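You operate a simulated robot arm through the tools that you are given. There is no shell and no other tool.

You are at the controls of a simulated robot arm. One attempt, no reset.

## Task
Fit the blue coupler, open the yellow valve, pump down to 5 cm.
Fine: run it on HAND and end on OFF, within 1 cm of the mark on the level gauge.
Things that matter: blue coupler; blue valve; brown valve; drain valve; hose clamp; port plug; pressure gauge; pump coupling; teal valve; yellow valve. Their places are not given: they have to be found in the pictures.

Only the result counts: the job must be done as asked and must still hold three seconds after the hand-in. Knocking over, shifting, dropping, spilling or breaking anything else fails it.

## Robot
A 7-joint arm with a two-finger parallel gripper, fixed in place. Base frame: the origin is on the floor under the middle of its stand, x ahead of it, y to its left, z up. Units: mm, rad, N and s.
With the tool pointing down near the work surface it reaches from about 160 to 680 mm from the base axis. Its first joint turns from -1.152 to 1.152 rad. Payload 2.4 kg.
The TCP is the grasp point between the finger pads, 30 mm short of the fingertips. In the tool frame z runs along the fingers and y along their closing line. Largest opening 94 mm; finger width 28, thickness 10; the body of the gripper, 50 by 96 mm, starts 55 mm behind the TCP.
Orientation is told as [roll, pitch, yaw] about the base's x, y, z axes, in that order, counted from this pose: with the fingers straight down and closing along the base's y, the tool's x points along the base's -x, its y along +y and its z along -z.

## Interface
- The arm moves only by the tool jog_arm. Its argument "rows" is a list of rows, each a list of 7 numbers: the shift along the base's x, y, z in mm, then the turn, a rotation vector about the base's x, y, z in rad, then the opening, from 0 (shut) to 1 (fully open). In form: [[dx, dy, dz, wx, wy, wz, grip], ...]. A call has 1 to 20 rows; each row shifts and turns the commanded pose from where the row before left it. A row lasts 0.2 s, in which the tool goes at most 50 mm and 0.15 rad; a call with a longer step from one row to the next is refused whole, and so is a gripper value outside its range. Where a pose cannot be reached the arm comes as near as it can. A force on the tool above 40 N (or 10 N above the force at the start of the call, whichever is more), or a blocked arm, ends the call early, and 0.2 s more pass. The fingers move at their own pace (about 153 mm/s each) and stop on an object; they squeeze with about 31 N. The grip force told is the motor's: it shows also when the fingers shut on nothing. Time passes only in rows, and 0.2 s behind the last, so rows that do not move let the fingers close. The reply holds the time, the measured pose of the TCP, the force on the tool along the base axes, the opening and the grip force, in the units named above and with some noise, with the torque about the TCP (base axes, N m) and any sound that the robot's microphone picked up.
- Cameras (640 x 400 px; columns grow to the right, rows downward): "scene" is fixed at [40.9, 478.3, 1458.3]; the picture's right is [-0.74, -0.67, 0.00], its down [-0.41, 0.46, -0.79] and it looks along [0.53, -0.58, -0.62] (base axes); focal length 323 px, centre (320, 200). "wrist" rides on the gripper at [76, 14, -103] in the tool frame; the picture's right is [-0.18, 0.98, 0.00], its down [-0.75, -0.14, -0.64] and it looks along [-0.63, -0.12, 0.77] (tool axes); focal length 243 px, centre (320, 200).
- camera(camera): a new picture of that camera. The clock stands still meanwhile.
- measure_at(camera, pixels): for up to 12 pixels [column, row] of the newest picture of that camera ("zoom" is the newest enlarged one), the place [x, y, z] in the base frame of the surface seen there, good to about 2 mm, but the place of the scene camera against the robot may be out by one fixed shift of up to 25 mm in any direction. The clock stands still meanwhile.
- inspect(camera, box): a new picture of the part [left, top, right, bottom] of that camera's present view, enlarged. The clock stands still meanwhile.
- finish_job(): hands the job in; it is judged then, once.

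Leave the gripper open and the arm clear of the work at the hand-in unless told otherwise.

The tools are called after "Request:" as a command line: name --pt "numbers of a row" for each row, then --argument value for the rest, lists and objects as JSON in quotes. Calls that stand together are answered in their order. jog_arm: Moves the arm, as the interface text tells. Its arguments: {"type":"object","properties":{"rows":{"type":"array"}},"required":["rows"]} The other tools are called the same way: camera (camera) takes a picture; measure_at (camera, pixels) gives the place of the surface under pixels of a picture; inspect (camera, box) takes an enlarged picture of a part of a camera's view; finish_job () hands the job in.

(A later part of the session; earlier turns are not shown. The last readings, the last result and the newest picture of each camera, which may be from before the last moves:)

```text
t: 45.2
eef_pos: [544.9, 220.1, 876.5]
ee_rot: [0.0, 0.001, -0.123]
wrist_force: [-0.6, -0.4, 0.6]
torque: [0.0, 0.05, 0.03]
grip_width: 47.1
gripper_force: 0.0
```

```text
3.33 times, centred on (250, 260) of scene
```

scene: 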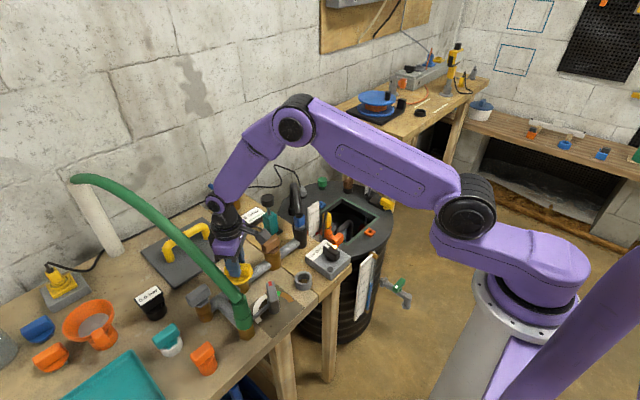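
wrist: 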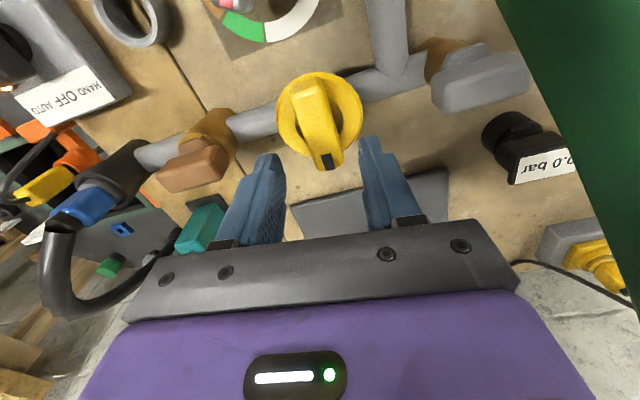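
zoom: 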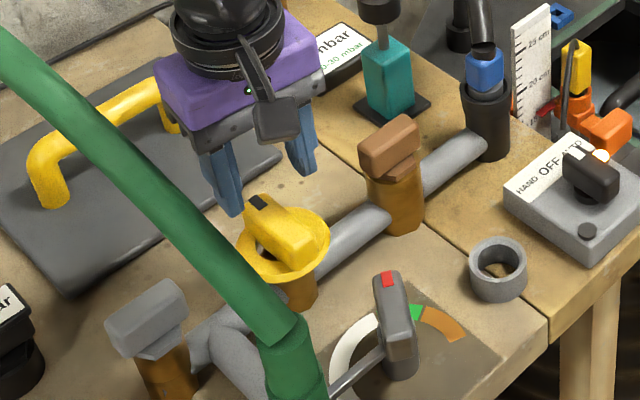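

The bar now lies across the pipe, tag toward +x. I can't tell by sight alone which end is open, so the pump test with level and pressure readings will show it. I move over to the selector box and look from above.

Request:
jog_arm --pt "0 -10 20 0 0 0.06 0.5" --pt "-20 -40 5 0 0 0.06 0.5" --pt "-25 -41 0 0 0 0 0.5" --pt "-25 -41 0 0 0 0 0.5" --pt "-25 -41 0 0 0 0 0.5" --pt "-25 -41 0 0 0 0 0.5" --pt "0 0 0 0 0 0 0.5" --pt "0 0 0 0 0 0 0.5"

Request:
camera --camera "wrist"

Request:
inspect --camera "wrist" --box '[240, 40, 400, 180]'

```text
t: 47.0
eef_pos: [425.9, 5.6, 900.0]
ee_rot: [0.001, 0.001, -0.004]
wrist_force: [0.6, 0.1, 0.4]
torque: [0.0, 0.01, 0.02]
grip_width: 47.2
gripper_force: 0.1
```

```text
taken
```

wrist: 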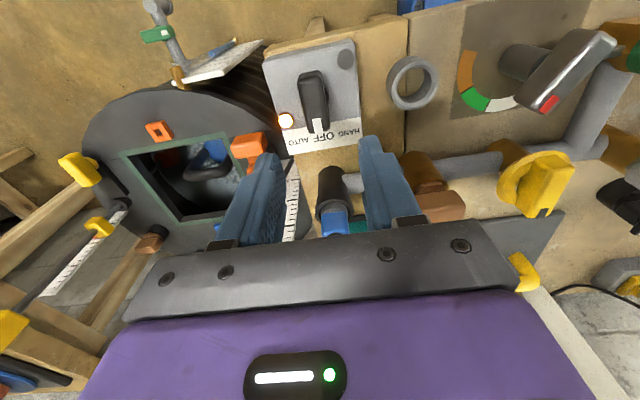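

```text
2.86 times, centred on (320, 110) of wrist
```

zoom: 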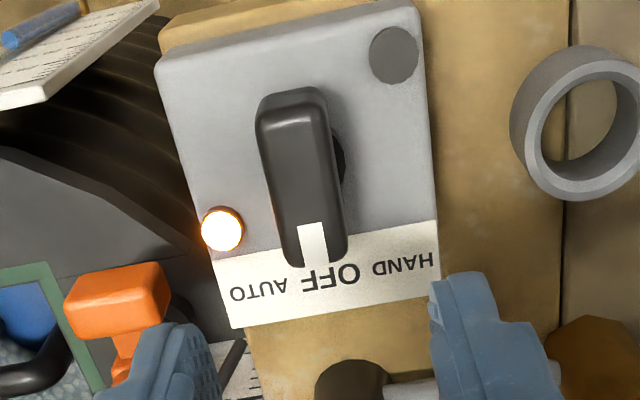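

Knob clearly points to OFF. I measure the knob's ends and sides, plus the box top, label.

Request:
measure_at --camera "wrist" --pixels '[[313, 85], [316, 105], [318, 120], [304, 80], [320, 80], [308, 115], [326, 115], [317, 128], [311, 74], [340, 90], [327, 95], [319, 130]]'

```text
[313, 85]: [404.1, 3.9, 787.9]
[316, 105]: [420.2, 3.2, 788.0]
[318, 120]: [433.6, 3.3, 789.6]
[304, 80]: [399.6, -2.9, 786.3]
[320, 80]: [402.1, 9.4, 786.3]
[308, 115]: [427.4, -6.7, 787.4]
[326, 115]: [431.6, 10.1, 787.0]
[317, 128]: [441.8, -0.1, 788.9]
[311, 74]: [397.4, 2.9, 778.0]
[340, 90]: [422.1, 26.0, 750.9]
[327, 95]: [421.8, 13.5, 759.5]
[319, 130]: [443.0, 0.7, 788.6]
```

The knob spans x≈397–445 at y≈2.5, top z=788, shaft near (422.5, 2.5). I descend to TCP z≈795 around it and grip.

Request:
jog_arm --pt "-3.4 -3 -35 0 0 0 0.5" --pt "0 0 -40 0 0 0 0.5" --pt "0 0 -30 0 0 0 0.5" --pt "0 0 0 0 0 0 0.5" --pt "0 0 0 0 0 0 0.5"

Request:
camera --camera "wrist"

Request:
inspect --camera "scene" --box '[270, 200, 400, 330]'

```text
t: 48.2
eef_pos: [421.9, 3.4, 796.5]
ee_rot: [-0.001, -0.001, -0.004]
wrist_force: [0.1, 0.2, -0.3]
torque: [-0.02, 0.01, -0.02]
grip_width: 46.7
gripper_force: 0.1
```

```text
taken
```

wrist: 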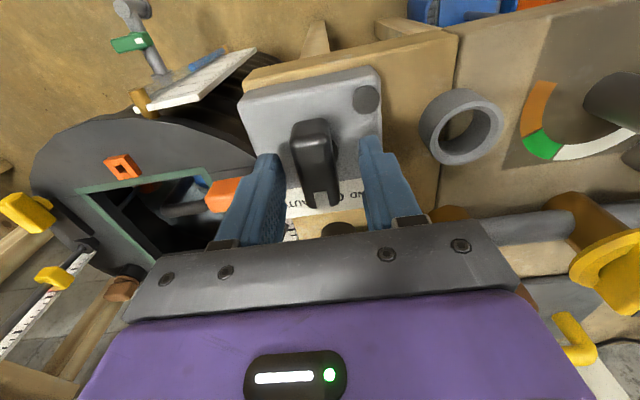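

```text
3.08 times, centred on (335, 265) of scene
```

zoom: 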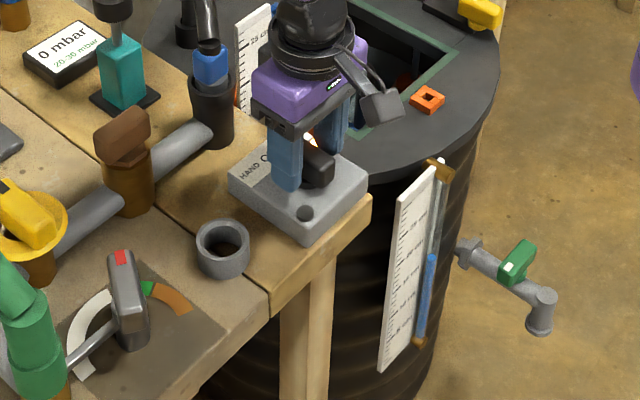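

Fingers straddle the knob. First I get a baseline reading of the sight gauge in the scene camera and the pressure display, then grip.

Request:
inspect --camera "scene" --box '[345, 245, 385, 325]'

Request:
inspect --camera "scene" --box '[300, 195, 350, 250]'

Request:
inspect --camera "scene" --box '[130, 275, 190, 325]'

Request:
inspect --camera "wrist" --box '[110, 20, 270, 120]'

```text
5.00 times, centred on (365, 285) of scene
```

zoom: 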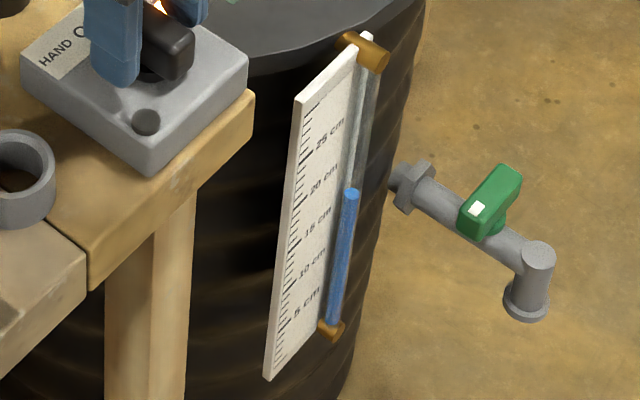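

```text
7.27 times, centred on (325, 222) of scene
```

zoom: 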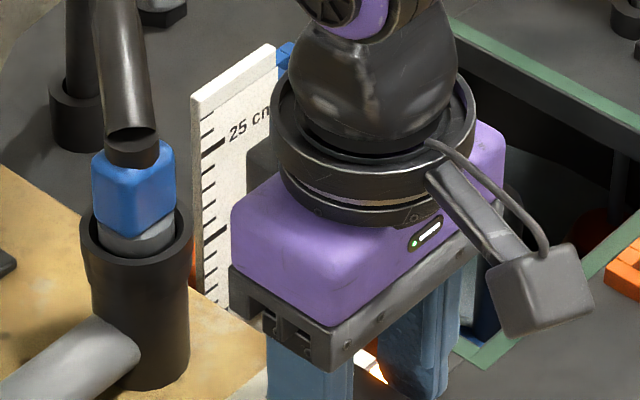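

```text
8.00 times, centred on (160, 300) of scene
```

zoom: 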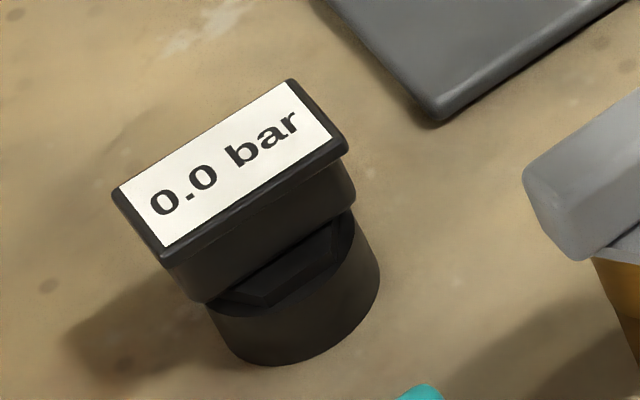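

```text
4.00 times, centred on (190, 70) of wrist
```

zoom: 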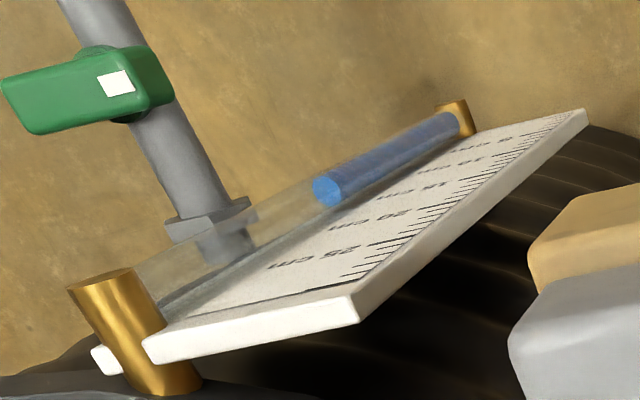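

I want a calibrated level reading. I'll zoom more tightly on the sight gauge's lower and upper parts and measure the z of ticks and of the water top.

Request:
inspect --camera "scene" --box '[345, 275, 385, 325]'

Request:
measure_at --camera "zoom" --pixels '[[320, 200], [300, 200], [280, 200], [340, 200], [300, 100], [300, 300], [280, 260], [280, 330]]'

Request:
inspect --camera "scene" --box '[345, 250, 385, 300]'

```text
8.00 times, centred on (365, 300) of scene
```

zoom: 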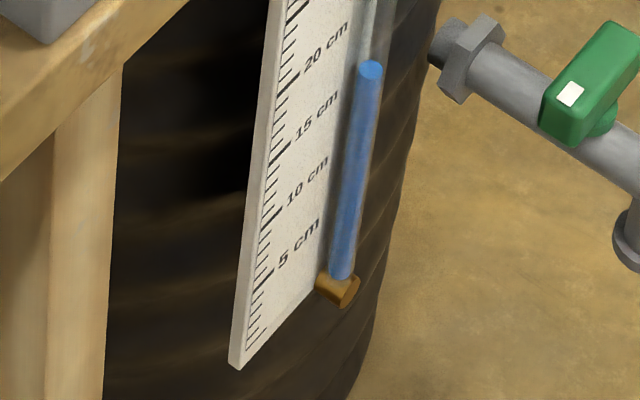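

```text
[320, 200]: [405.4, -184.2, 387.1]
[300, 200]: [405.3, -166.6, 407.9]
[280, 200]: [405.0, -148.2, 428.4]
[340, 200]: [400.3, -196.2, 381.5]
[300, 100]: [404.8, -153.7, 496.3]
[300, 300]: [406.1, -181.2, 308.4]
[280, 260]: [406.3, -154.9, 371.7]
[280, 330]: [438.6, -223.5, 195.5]
```

```text
8.00 times, centred on (365, 275) of scene
```

zoom: 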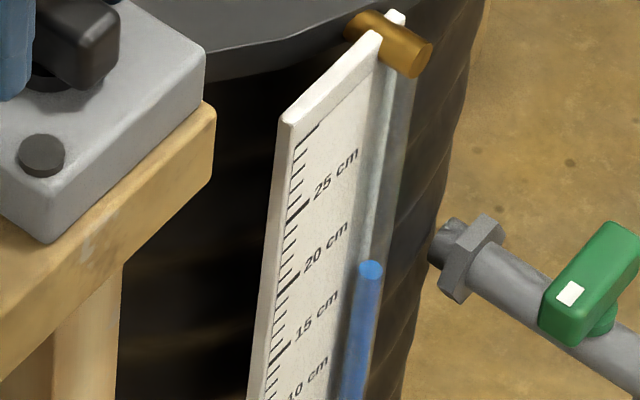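

I'll measure the tick ends and the water top directly in this kind of zoom.

Request:
inspect --camera "scene" --box '[345, 275, 385, 325]'

Request:
measure_at --camera "zoom" --pixels '[[371, 66], [370, 74], [366, 100], [300, 78], [290, 84], [292, 145], [282, 153], [280, 210], [270, 217], [272, 272], [262, 280], [342, 272]]'

```text
8.00 times, centred on (365, 300) of scene
```

zoom: 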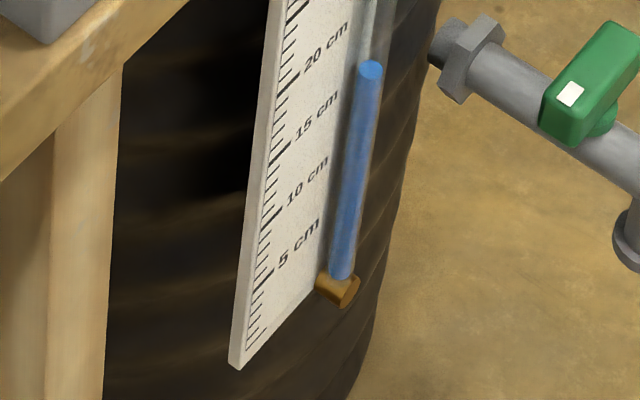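

```text
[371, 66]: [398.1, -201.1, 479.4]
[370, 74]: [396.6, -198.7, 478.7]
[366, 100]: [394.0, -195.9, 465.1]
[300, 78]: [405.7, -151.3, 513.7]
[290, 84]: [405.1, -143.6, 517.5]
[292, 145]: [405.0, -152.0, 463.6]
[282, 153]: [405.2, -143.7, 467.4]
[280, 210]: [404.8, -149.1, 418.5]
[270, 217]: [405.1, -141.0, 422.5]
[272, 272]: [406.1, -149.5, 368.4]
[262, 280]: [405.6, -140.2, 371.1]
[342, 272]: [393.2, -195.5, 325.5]
```

Calibration: 5 cm ≈ z 369, 20 cm ≈ 515; the water top at z≈479 reads about 16 cm. Now I grip the knob and turn slightly counter-clockwise (towards HAND) to feel it.

Request:
jog_arm --pt "0 0 0 0 0 0 0.25" --pt "0 0 0 0 0 0 0.0" --pt "0 0 0 0 0 0 0.0" --pt "0 0 0 0 0 0 0.0"

Request:
camera --camera "wrist"

```text
t: 49.2
eef_pos: [422.8, 0.0, 795.1]
ee_rot: [0.001, -0.001, -0.008]
wrist_force: [0.3, -26.0, -5.5]
torque: [-0.63, -0.46, -0.03]
grip_width: 21.7
gripper_force: 45.0
```

```text
taken
```

wrist: 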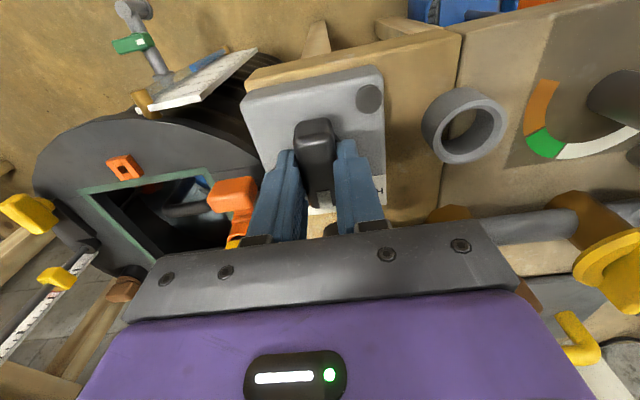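

The knob is centred about 3 mm further to −y (side force −26 N). I shift the command −2.7 mm in y to relieve it.

Request:
jog_arm --pt "0 -2.7 0 0 0 0 0" --pt "0 0 0 0 0 0 0"

```text
t: 49.8
eef_pos: [422.8, 1.1, 796.0]
ee_rot: [0.0, 0.001, -0.002]
wrist_force: [0.4, -12.0, -9.2]
torque: [-0.18, -0.27, 0.0]
grip_width: 21.6
gripper_force: 44.8
```

Still −12 N; another −1.3 mm, then a first small turn of 0.25 rad counter-clockwise.

Request:
jog_arm --pt "0 -1.3 0.5 0 0 0 0" --pt "0 0 0 0 0 0.08 0" --pt "0 0 0 0 0 0.08 0" --pt "0 0 0 0 0 0.08 0"

Request:
camera --camera "wrist"

Request:
inspect --camera "scene" --box '[345, 275, 385, 325]'

```text
t: 50.8
eef_pos: [422.6, 0.3, 796.4]
ee_rot: [0.0, -0.002, 0.241]
wrist_force: [4.6, 15.3, -36.4]
torque: [0.37, -0.57, 0.0]
grip_width: 22.0
gripper_force: 45.1
```

```text
taken
```

wrist: 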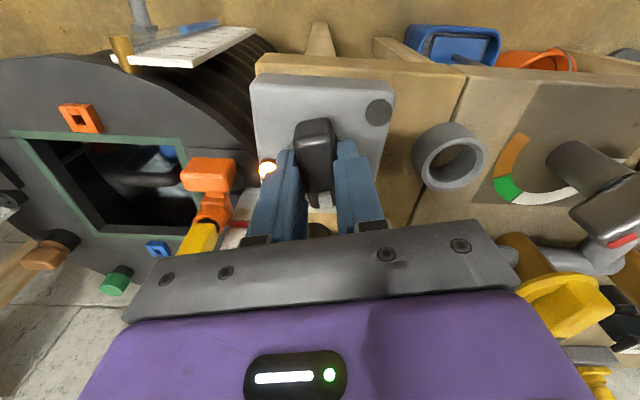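

```text
8.00 times, centred on (365, 300) of scene
```

zoom: 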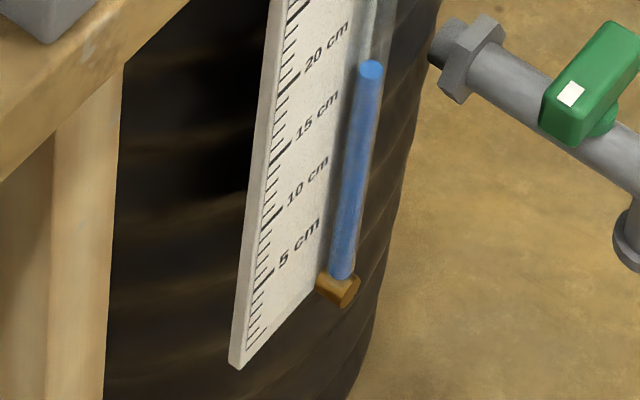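

The knob turns with the tool. The z load (−36 N) came from my 0.5 mm lift; I lower 0.7 mm and ease y by +1.

Request:
jog_arm --pt "0 1 -0.7 0 0 0 0" --pt "0 0 0 0 0 0 0"

```text
t: 51.4
eef_pos: [422.4, 0.7, 796.2]
ee_rot: [0.001, 0.001, 0.237]
wrist_force: [7.2, 14.0, -6.1]
torque: [0.01, 1.28, 0.05]
grip_width: 21.6
gripper_force: 45.0
```

Good. I turn on to about 0.55 rad (the HAND label is about 31° from OFF) and check lamp, level and pressure.

Request:
jog_arm --pt "0 0 0 0 0 0.08 0" --pt "0 0 0 0 0 0.08 0" --pt "0 0 0 0 0 0.08 0" --pt "0 0 0 0 0 0.07 0"

Request:
camera --camera "wrist"

Request:
inspect --camera "scene" --box '[345, 275, 385, 325]'

Request:
inspect --camera "scene" --box '[130, 275, 190, 325]'

```text
t: 52.4
eef_pos: [422.8, 0.8, 797.0]
ee_rot: [-0.001, -0.001, 0.545]
wrist_force: [0.9, 13.6, 16.3]
torque: [0.38, 0.12, -0.04]
grip_width: 21.9
gripper_force: 45.0
```

```text
taken
```

wrist: 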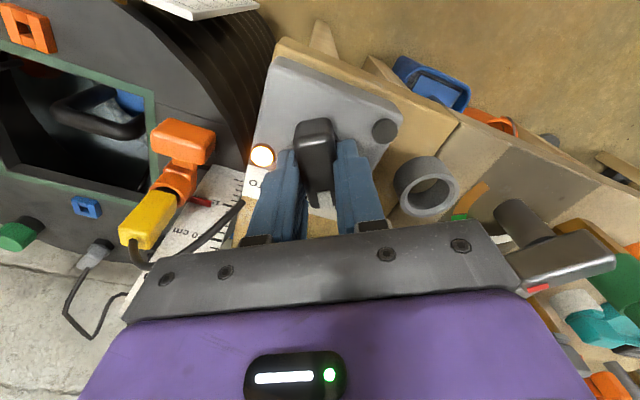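

```text
8.00 times, centred on (365, 300) of scene
```

zoom: 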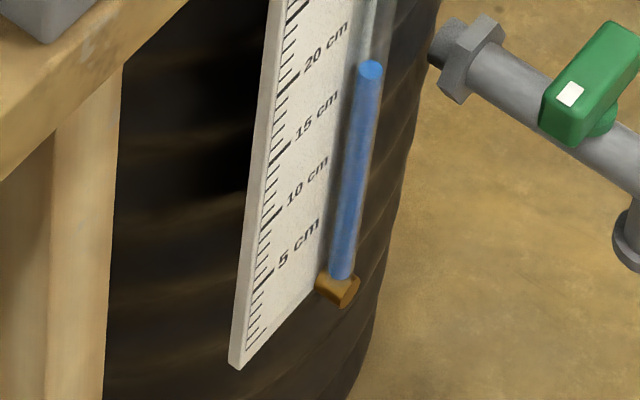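

```text
8.00 times, centred on (160, 300) of scene
```

zoom: 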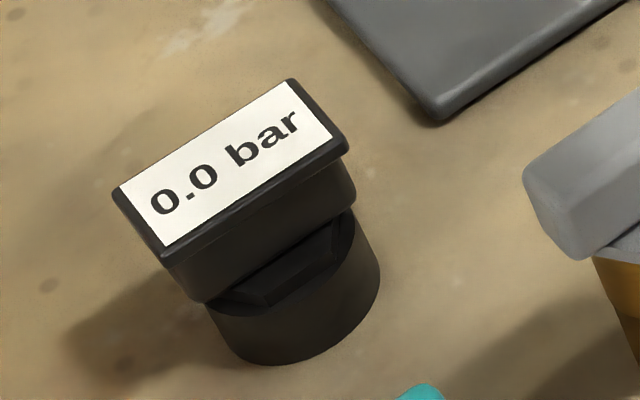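

No change yet (no sound, level the same). I keep turning in small steps to about 0.8 rad.

Request:
jog_arm --pt "0 0 -0.3 0 0 0.08 0" --pt "0 0 0 0 0 0.08 0" --pt "0 0 0 0 0 0.08 0"

Request:
camera --camera "wrist"

Request:
inspect --camera "scene" --box '[345, 275, 385, 325]'

Request:
inspect --camera "scene" --box '[130, 275, 190, 325]'

```text
t: 53.2
eef_pos: [422.7, 0.8, 795.0]
ee_rot: [-0.002, -0.003, 0.785]
wrist_force: [-4.3, 0.6, 6.4]
torque: [0.82, -0.45, 0.03]
grip_width: 21.9
gripper_force: 44.9
stopped in row 3: the force on the tool passed its limit at 40 N (the readings are from after the stop); the commanded pose is now the measured one
```

```text
taken
```

wrist: 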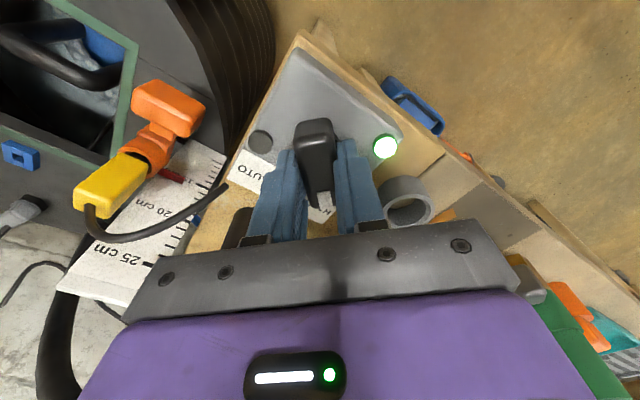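

```text
8.00 times, centred on (365, 300) of scene
```

zoom: 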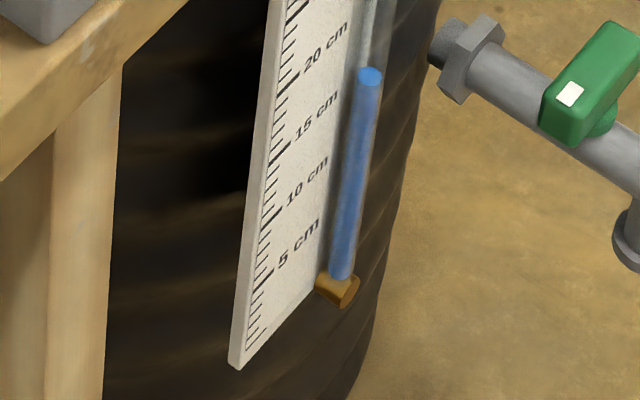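

```text
8.00 times, centred on (160, 300) of scene
```

zoom: 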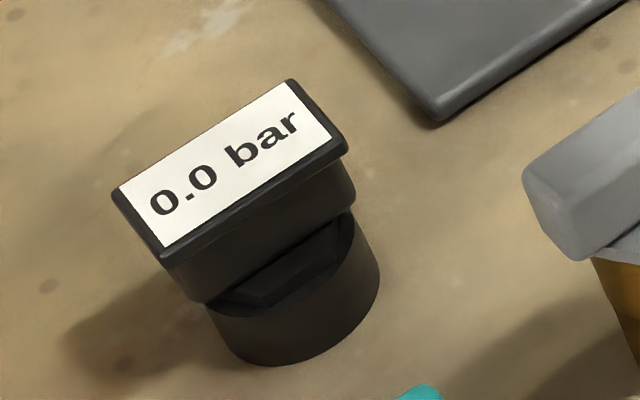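

The orange lamp went out, a green lamp lit (HAND running), and the water top has dropped a little: it flows with the bar across the pipe. The clock is stopped now; I measure the level and look for any leaks.

Request:
inspect --camera "scene" --box '[345, 275, 385, 325]'

Request:
measure_at --camera "zoom" --pixels '[[370, 75], [369, 80], [366, 100], [360, 150]]'

Request:
camera --camera "scene"

Request:
inspect --camera "scene" --box '[170, 180, 350, 330]'

```text
8.00 times, centred on (365, 300) of scene
```

zoom: 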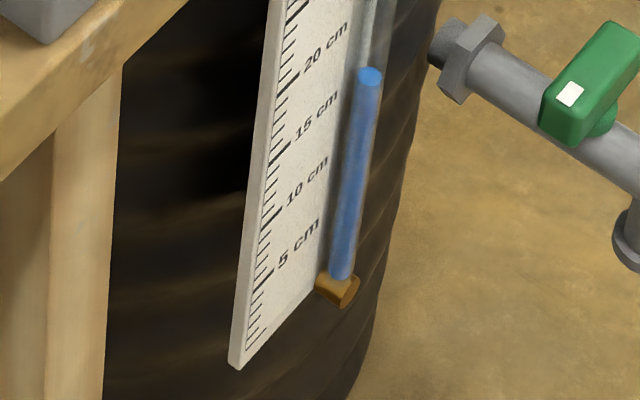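

```text
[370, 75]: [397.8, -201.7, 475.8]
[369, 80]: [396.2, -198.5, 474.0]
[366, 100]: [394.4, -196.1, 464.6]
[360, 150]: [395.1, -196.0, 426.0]
```

```text
taken
```

scene: 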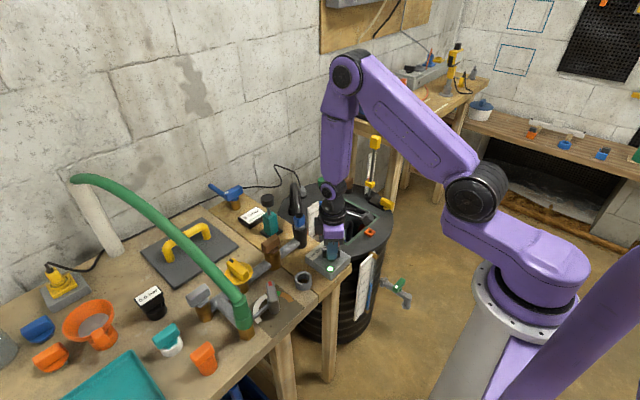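

```text
2.67 times, centred on (260, 255) of scene
```

zoom: 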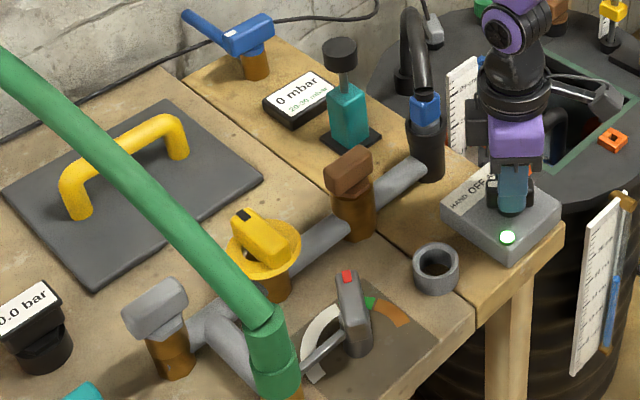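

No leak visible. Level z≈475. I let the pump run about 1 s while holding the knob still, then read again.

Request:
jog_arm --pt "0 0 0 0 0 0 0" --pt "0 0 0 0 0 0 0" --pt "0 0 0 0 0 0 0" --pt "0 0 0 0 0 0 0"

Request:
inspect --camera "scene" --box '[345, 275, 385, 325]'

Request:
inspect --camera "scene" --box '[130, 275, 190, 325]'

Request:
inspect --camera "scene" --box '[170, 180, 350, 330]'

```text
t: 54.2
eef_pos: [422.1, -0.7, 796.6]
ee_rot: [-0.002, -0.001, 0.783]
wrist_force: [-4.0, 2.1, 13.1]
torque: [0.19, 0.21, 0.01]
grip_width: 21.7
gripper_force: 44.8
```

```text
8.00 times, centred on (365, 300) of scene
```

zoom: 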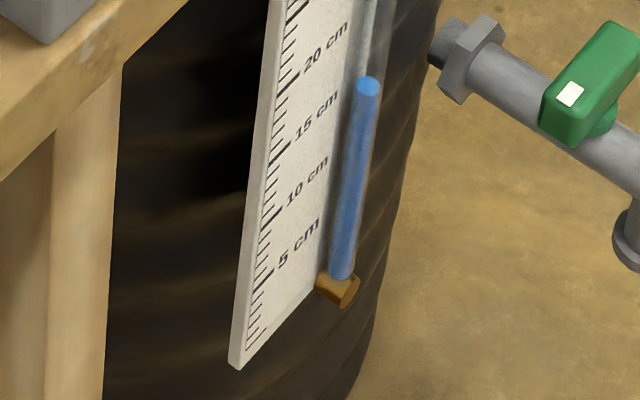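

```text
8.00 times, centred on (160, 300) of scene
```

zoom: 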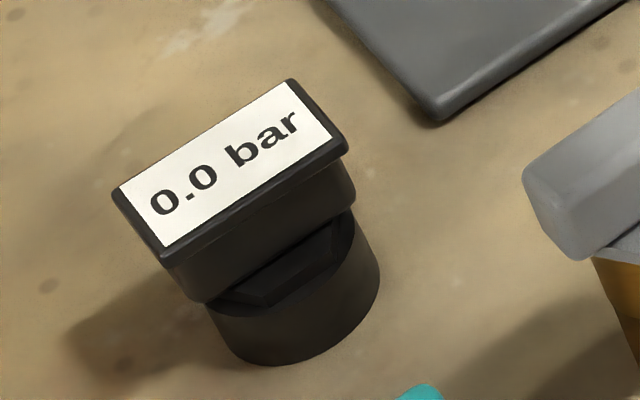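

```text
2.67 times, centred on (260, 255) of scene
```

zoom: 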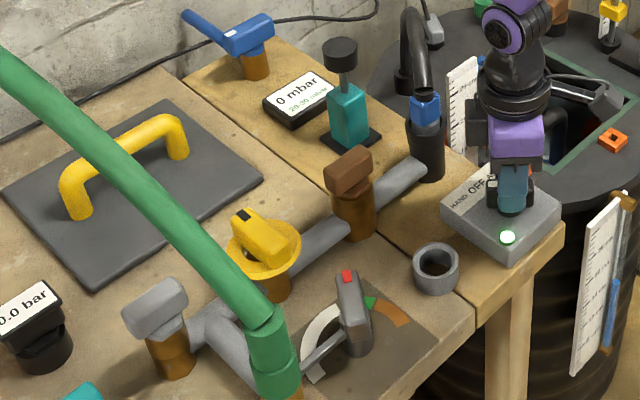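

Level dropped to z≈467, about 9 mm/s; no spill, pressure 0.0 bar. About 100 mm to go to the 5 cm mark. I run 4 s more and re-measure.

Request:
jog_arm --pt "0 0 0 0 0 0 0" --pt "0 0 0 0 0 0 0" --pt "0 0 0 0 0 0 0" --pt "0 0 0 0 0 0 0" --pt "0 0 0 0 0 0 0" --pt "0 0 0 0 0 0 0" --pt "0 0 0 0 0 0 0" --pt "0 0 0 0 0 0 0" --pt "0 0 0 0 0 0 0" --pt "0 0 0 0 0 0 0" --pt "0 0 0 0 0 0 0" --pt "0 0 0 0 0 0 0" --pt "0 0 0 0 0 0 0" --pt "0 0 0 0 0 0 0" --pt "0 0 0 0 0 0 0"

Request:
inspect --camera "scene" --box '[345, 275, 385, 325]'

Request:
camera --camera "scene"

Request:
camera --camera "wrist"

```text
t: 57.5
eef_pos: [424.4, 0.2, 795.3]
ee_rot: [-0.003, -0.002, 0.784]
wrist_force: [-5.5, 5.4, 15.9]
torque: [0.35, 0.18, 0.04]
grip_width: 21.7
gripper_force: 44.7
```

```text
8.00 times, centred on (365, 300) of scene
```

zoom: 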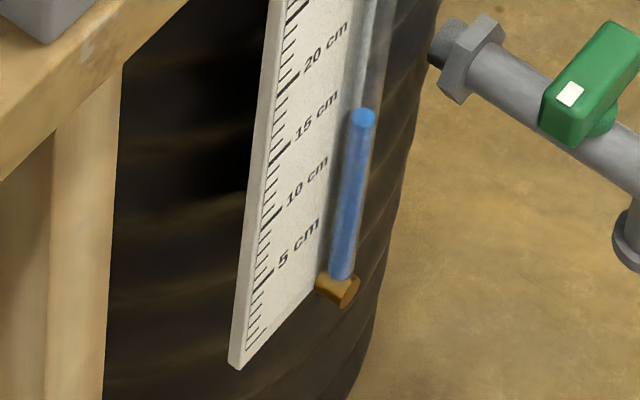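

```text
taken
```

scene: 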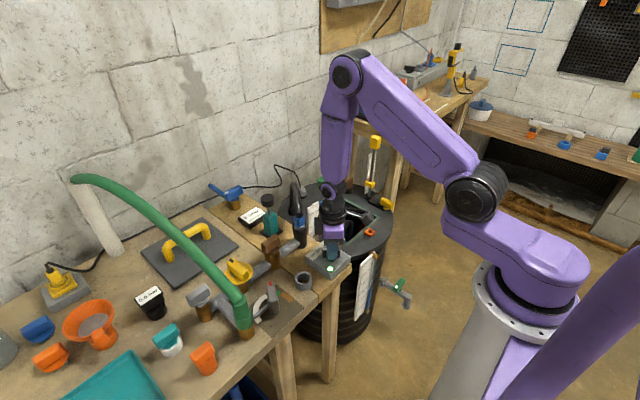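

```text
taken
```

wrist: 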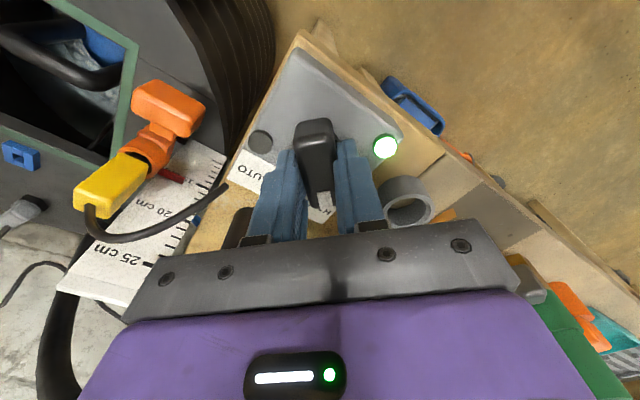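

Falling steadily (t=57.5). I measure the water top at the zoomed sight tube.

Request:
inspect --camera "scene" --box '[345, 275, 385, 325]'

Request:
measure_at --camera "zoom" --pixels '[[363, 116], [363, 120], [362, 124], [360, 150], [345, 265]]'

Request:
inspect --camera "wrist" --box '[50, 70, 260, 300]'

```text
8.00 times, centred on (365, 300) of scene
```

zoom: 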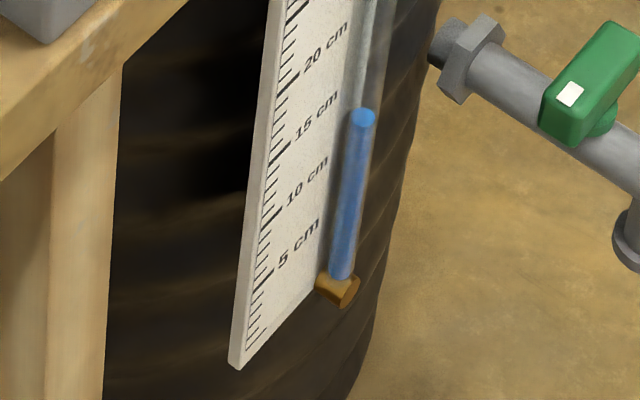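

```text
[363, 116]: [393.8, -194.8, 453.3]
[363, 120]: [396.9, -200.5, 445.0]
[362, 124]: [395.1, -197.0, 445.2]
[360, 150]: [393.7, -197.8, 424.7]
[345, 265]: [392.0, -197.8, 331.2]
```

```text
1.74 times, centred on (155, 185) of wrist
```

zoom: 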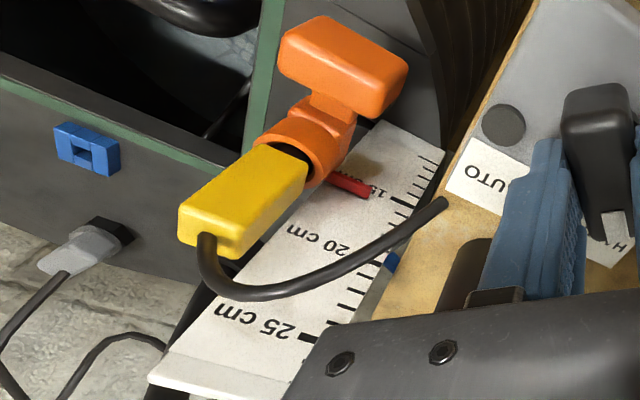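

To avoid a reading error I calibrate better: I zoom strongly on the scale ticks 5, 10 and 15 and the water top (the clock stands still).

Request:
inspect --camera "scene" --box '[352, 284, 376, 299]'

Request:
inspect --camera "scene" --box '[350, 296, 374, 311]'

```text
16.00 times, centred on (364, 292) of scene
```

zoom: 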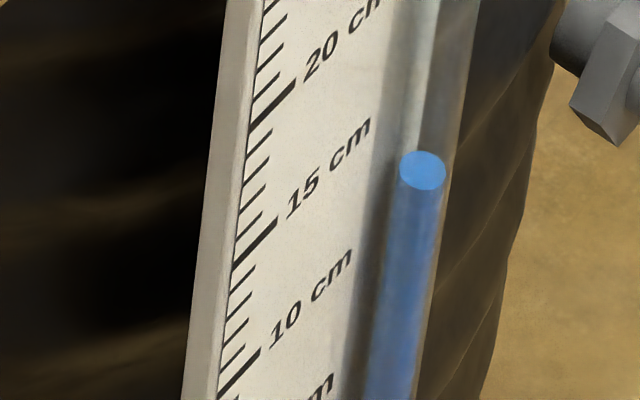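

```text
16.00 times, centred on (362, 304) of scene
```

zoom: 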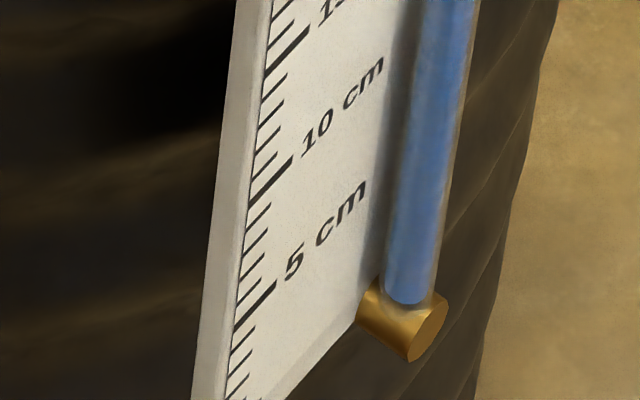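

Ticks are now clear. In this latest zoom I measure points on the 10 cm tick (249,203)-(292,157) and 5 cm tick (235,330)-(276,282), the tube, and then redo it for the 15 cm tick and water top.

Request:
measure_at --camera "zoom" --pixels '[[252, 200], [262, 189], [272, 178], [282, 167], [238, 327], [248, 315], [258, 303], [268, 291], [430, 150], [420, 200], [412, 260], [408, 296]]'

Request:
inspect --camera "scene" --box '[352, 284, 376, 299]'

Request:
measure_at --camera "zoom" --pixels '[[238, 257], [248, 248], [258, 239], [268, 230], [422, 171], [412, 171], [432, 171], [422, 160], [422, 182], [420, 195], [415, 240], [428, 176]]'

```text
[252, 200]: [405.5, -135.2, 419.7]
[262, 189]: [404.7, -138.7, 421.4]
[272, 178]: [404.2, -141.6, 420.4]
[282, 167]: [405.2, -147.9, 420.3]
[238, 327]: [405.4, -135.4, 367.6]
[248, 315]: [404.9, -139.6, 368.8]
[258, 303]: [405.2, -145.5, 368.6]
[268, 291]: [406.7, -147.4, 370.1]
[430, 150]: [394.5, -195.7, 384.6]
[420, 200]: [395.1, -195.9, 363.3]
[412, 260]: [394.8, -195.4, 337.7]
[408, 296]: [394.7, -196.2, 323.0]
```

```text
16.00 times, centred on (364, 292) of scene
```

zoom: 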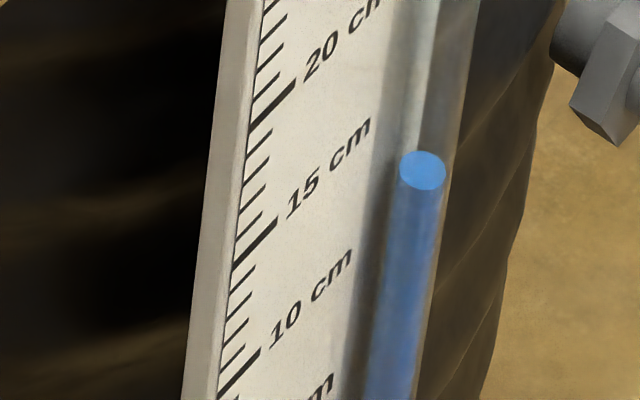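

```text
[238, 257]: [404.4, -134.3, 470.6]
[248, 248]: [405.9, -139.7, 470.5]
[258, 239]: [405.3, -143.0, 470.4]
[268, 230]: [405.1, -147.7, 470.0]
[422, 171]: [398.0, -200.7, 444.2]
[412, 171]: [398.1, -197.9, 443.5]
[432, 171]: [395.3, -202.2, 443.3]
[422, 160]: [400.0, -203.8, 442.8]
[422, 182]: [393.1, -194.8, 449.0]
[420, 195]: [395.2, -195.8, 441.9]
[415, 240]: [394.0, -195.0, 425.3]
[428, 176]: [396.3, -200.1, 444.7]
```

Calibration is now firm: z = 420 + 10·(L−10); water top z≈443.7 → 12.4 cm; target z≈369.5. Rate ≈ 6.8 mm/s. I run about 4.2 s more.

Request:
jog_arm --pt "0 0 0 0 0 0 0" --pt "0 0 0 0 0 0 0" --pt "0 0 0 0 0 0 0" --pt "0 0 0 0 0 0 0" --pt "0 0 0 0 0 0 0" --pt "0 0 0 0 0 0 0" --pt "0 0 0 0 0 0 0" --pt "0 0 0 0 0 0 0" --pt "0 0 0 0 0 0 0" --pt "0 0 0 0 0 0 0" --pt "0 0 0 0 0 0 0" --pt "0 0 0 0 0 0 0" --pt "0 0 0 0 0 0 0" --pt "0 0 0 0 0 0 0" --pt "0 0 0 0 0 0 0" --pt "0 0 0 0 0 0 0" --pt "0 0 0 0 0 0 0" --pt "0 0 0 0 0 0 0" --pt "0 0 0 0 0 0 0" --pt "0 0 0 0 0 0 0"

Request:
inspect --camera "scene" --box '[350, 288, 376, 304]'

Request:
camera --camera "scene"

```text
t: 61.6
eef_pos: [423.4, -0.5, 795.2]
ee_rot: [-0.003, -0.001, 0.785]
wrist_force: [-5.2, 6.1, 12.4]
torque: [0.31, 0.22, 0.03]
grip_width: 21.9
gripper_force: 44.8
```

```text
16.00 times, centred on (363, 296) of scene
```

zoom: 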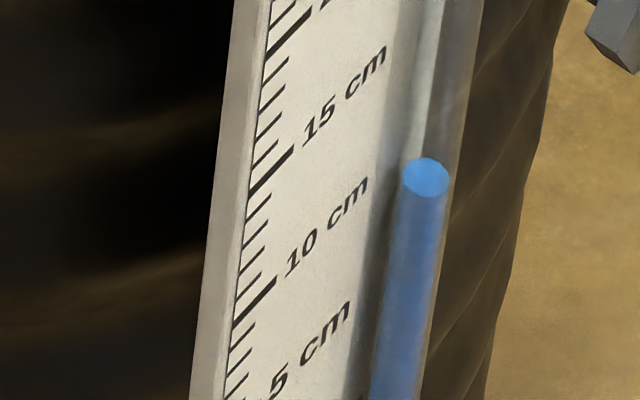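

```text
taken
```

scene: 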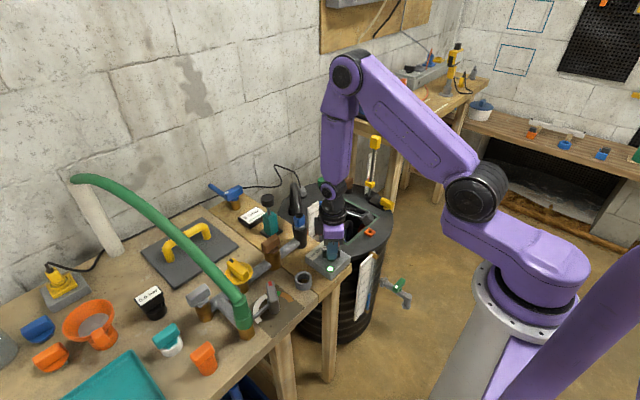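

I measure the water top at (426,177) of a fresh zoom of the same box.

Request:
inspect --camera "scene" --box '[350, 288, 376, 304]'

Request:
measure_at --camera "zoom" --pixels '[[426, 177], [416, 177], [436, 177], [426, 168], [430, 184], [420, 170], [240, 313], [250, 303], [260, 293], [270, 283]]'

```text
16.00 times, centred on (363, 296) of scene
```

zoom: 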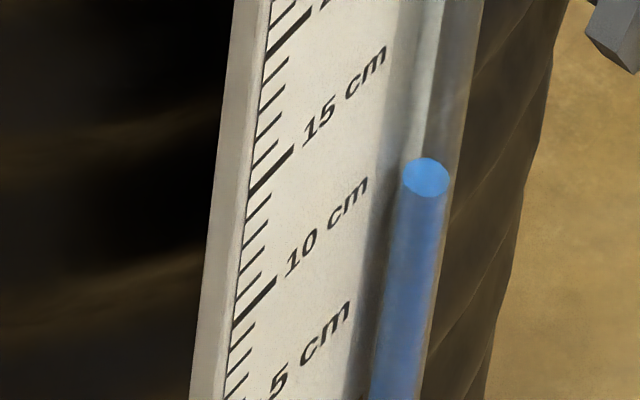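

```text
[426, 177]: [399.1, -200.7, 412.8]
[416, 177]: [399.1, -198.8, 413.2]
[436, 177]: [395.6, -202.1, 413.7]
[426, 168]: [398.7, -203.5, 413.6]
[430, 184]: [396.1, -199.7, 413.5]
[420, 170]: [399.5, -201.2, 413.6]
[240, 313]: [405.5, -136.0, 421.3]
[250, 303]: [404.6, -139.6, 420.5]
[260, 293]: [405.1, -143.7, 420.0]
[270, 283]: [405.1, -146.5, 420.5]
```

Level z≈413.4 → 9.3 cm; rate 7.4 mm/s. 44 mm remain. I run another 4.2 s (→ about 382).

Request:
jog_arm --pt "0 0 0 0 0 0 0" --pt "0 0 0 0 0 0 0" --pt "0 0 0 0 0 0 0" --pt "0 0 0 0 0 0 0" --pt "0 0 0 0 0 0 0" --pt "0 0 0 0 0 0 0" --pt "0 0 0 0 0 0 0" --pt "0 0 0 0 0 0 0" --pt "0 0 0 0 0 0 0" --pt "0 0 0 0 0 0 0" --pt "0 0 0 0 0 0 0" --pt "0 0 0 0 0 0 0" --pt "0 0 0 0 0 0 0" --pt "0 0 0 0 0 0 0" --pt "0 0 0 0 0 0 0" --pt "0 0 0 0 0 0 0" --pt "0 0 0 0 0 0 0" --pt "0 0 0 0 0 0 0" --pt "0 0 0 0 0 0 0"

Request:
inspect --camera "scene" --box '[350, 294, 376, 310]'

Request:
camera --camera "wrist"

```text
t: 65.7
eef_pos: [423.3, 1.4, 795.9]
ee_rot: [-0.001, -0.002, 0.785]
wrist_force: [-6.2, 6.2, 9.3]
torque: [0.32, 0.26, -0.01]
grip_width: 21.9
gripper_force: 44.6
```

```text
16.00 times, centred on (363, 302) of scene
```

zoom: 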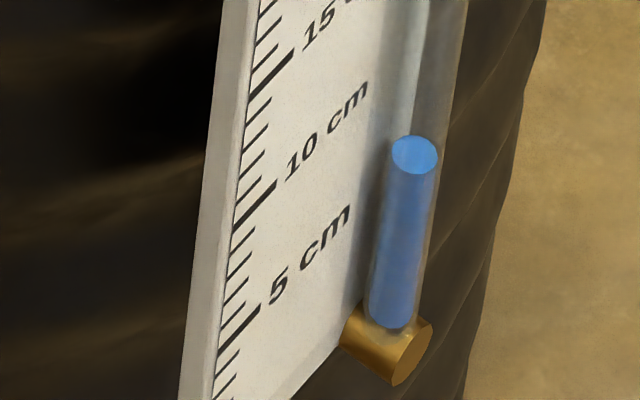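

```text
taken
```

wrist: 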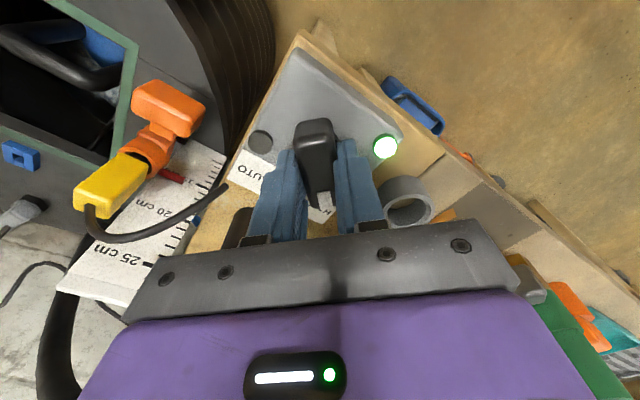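

I measure the water top (at (414,154)) and the 5 cm tick again.

Request:
inspect --camera "scene" --box '[350, 294, 376, 310]'

Request:
measure_at --camera "zoom" --pixels '[[414, 154], [404, 154], [424, 154], [414, 145], [418, 161], [408, 148], [222, 346], [232, 336], [242, 325], [252, 314]]'

```text
16.00 times, centred on (363, 302) of scene
```

zoom: 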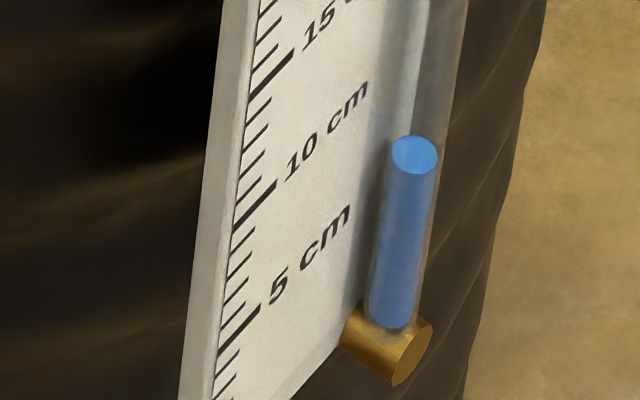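

```text
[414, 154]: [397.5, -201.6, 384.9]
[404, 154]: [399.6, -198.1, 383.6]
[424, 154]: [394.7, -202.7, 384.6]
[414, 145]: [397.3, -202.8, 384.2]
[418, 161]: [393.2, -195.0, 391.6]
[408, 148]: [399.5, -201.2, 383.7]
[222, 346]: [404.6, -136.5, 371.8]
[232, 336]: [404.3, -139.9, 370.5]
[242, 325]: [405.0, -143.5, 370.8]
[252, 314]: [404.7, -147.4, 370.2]
```

Level z≈384.3 → about 6.45 cm; 7.1 mm/s. I hold 1.0 s more, then begin turning back toward OFF.

Request:
jog_arm --pt "0 0 0 0 0 0 0" --pt "0 0 0 0 0 0 0" --pt "0 0 0 0 0 0 0" --pt "0 0 0 0 0 0 0" --pt "0 0 0 0 0 0 0" --pt "0 0 -0.1 0 0 -0.13 0" --pt "0 0 -0.1 0 0 -0.13 0" --pt "0 0 -0.1 0 0 -0.13 0"

Request:
camera --camera "wrist"

Request:
inspect --camera "scene" --box '[350, 296, 376, 312]'

```text
t: 67.5
eef_pos: [423.0, 2.0, 795.3]
ee_rot: [-0.003, -0.002, 0.392]
wrist_force: [-7.4, 9.9, 25.6]
torque: [0.2, 1.0, 0.03]
grip_width: 21.9
gripper_force: 45.0
```

```text
taken
```

wrist: 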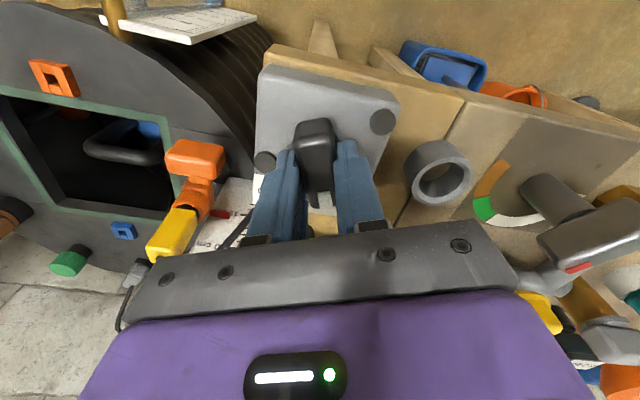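

```text
16.00 times, centred on (363, 304) of scene
```

zoom: 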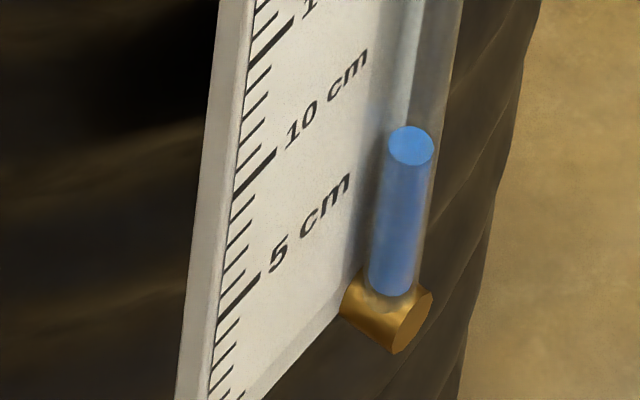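

Green lamp is out: the pump stopped. I measure the level before going on.

Request:
inspect --camera "scene" --box '[350, 296, 376, 312]'

Request:
measure_at --camera "zoom" --pixels '[[411, 146], [401, 146], [421, 146], [411, 137], [405, 140], [416, 150], [222, 313], [232, 303], [242, 292], [252, 282]]'

```text
16.00 times, centred on (363, 304) of scene
```

zoom: 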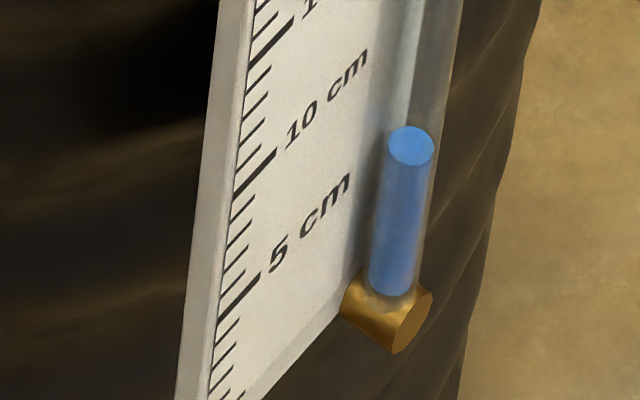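

```text
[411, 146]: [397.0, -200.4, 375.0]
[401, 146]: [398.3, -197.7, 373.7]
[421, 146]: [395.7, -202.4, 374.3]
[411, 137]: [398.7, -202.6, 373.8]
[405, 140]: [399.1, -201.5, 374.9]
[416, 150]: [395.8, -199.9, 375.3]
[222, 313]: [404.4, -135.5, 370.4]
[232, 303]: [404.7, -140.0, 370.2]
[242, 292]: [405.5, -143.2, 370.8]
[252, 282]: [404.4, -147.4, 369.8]
```

z≈374.5 → about 5.4 cm, within the 1 cm. I finish turning to OFF (0.39 rad more), lifting 0.4 mm to ease the z load.

Request:
jog_arm --pt "0 0 0.4 0 0 -0.1 0" --pt "0 0 0 0 0 -0.1 0" --pt "0 0 0 0 0 -0.1 0" --pt "0 0 0 0 0 -0.09 0" --pt "0 0 0 0 0 0 0"

Request:
camera --camera "wrist"

Request:
inspect --camera "scene" --box '[350, 296, 376, 312]'

```text
t: 68.7
eef_pos: [422.0, 1.9, 795.7]
ee_rot: [-0.001, -0.001, 0.003]
wrist_force: [-8.3, 18.1, 6.7]
torque: [0.6, -0.11, 0.01]
grip_width: 22.0
gripper_force: 44.8
```

```text
taken
```

wrist: 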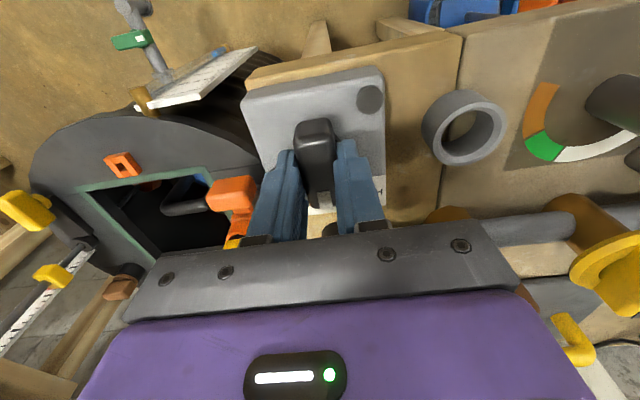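

```text
16.00 times, centred on (363, 304) of scene
```

zoom: 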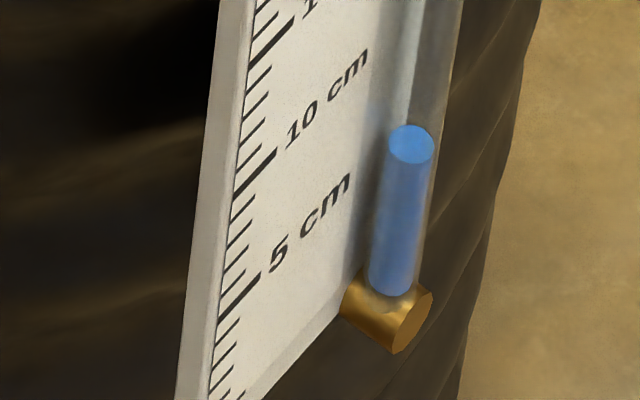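

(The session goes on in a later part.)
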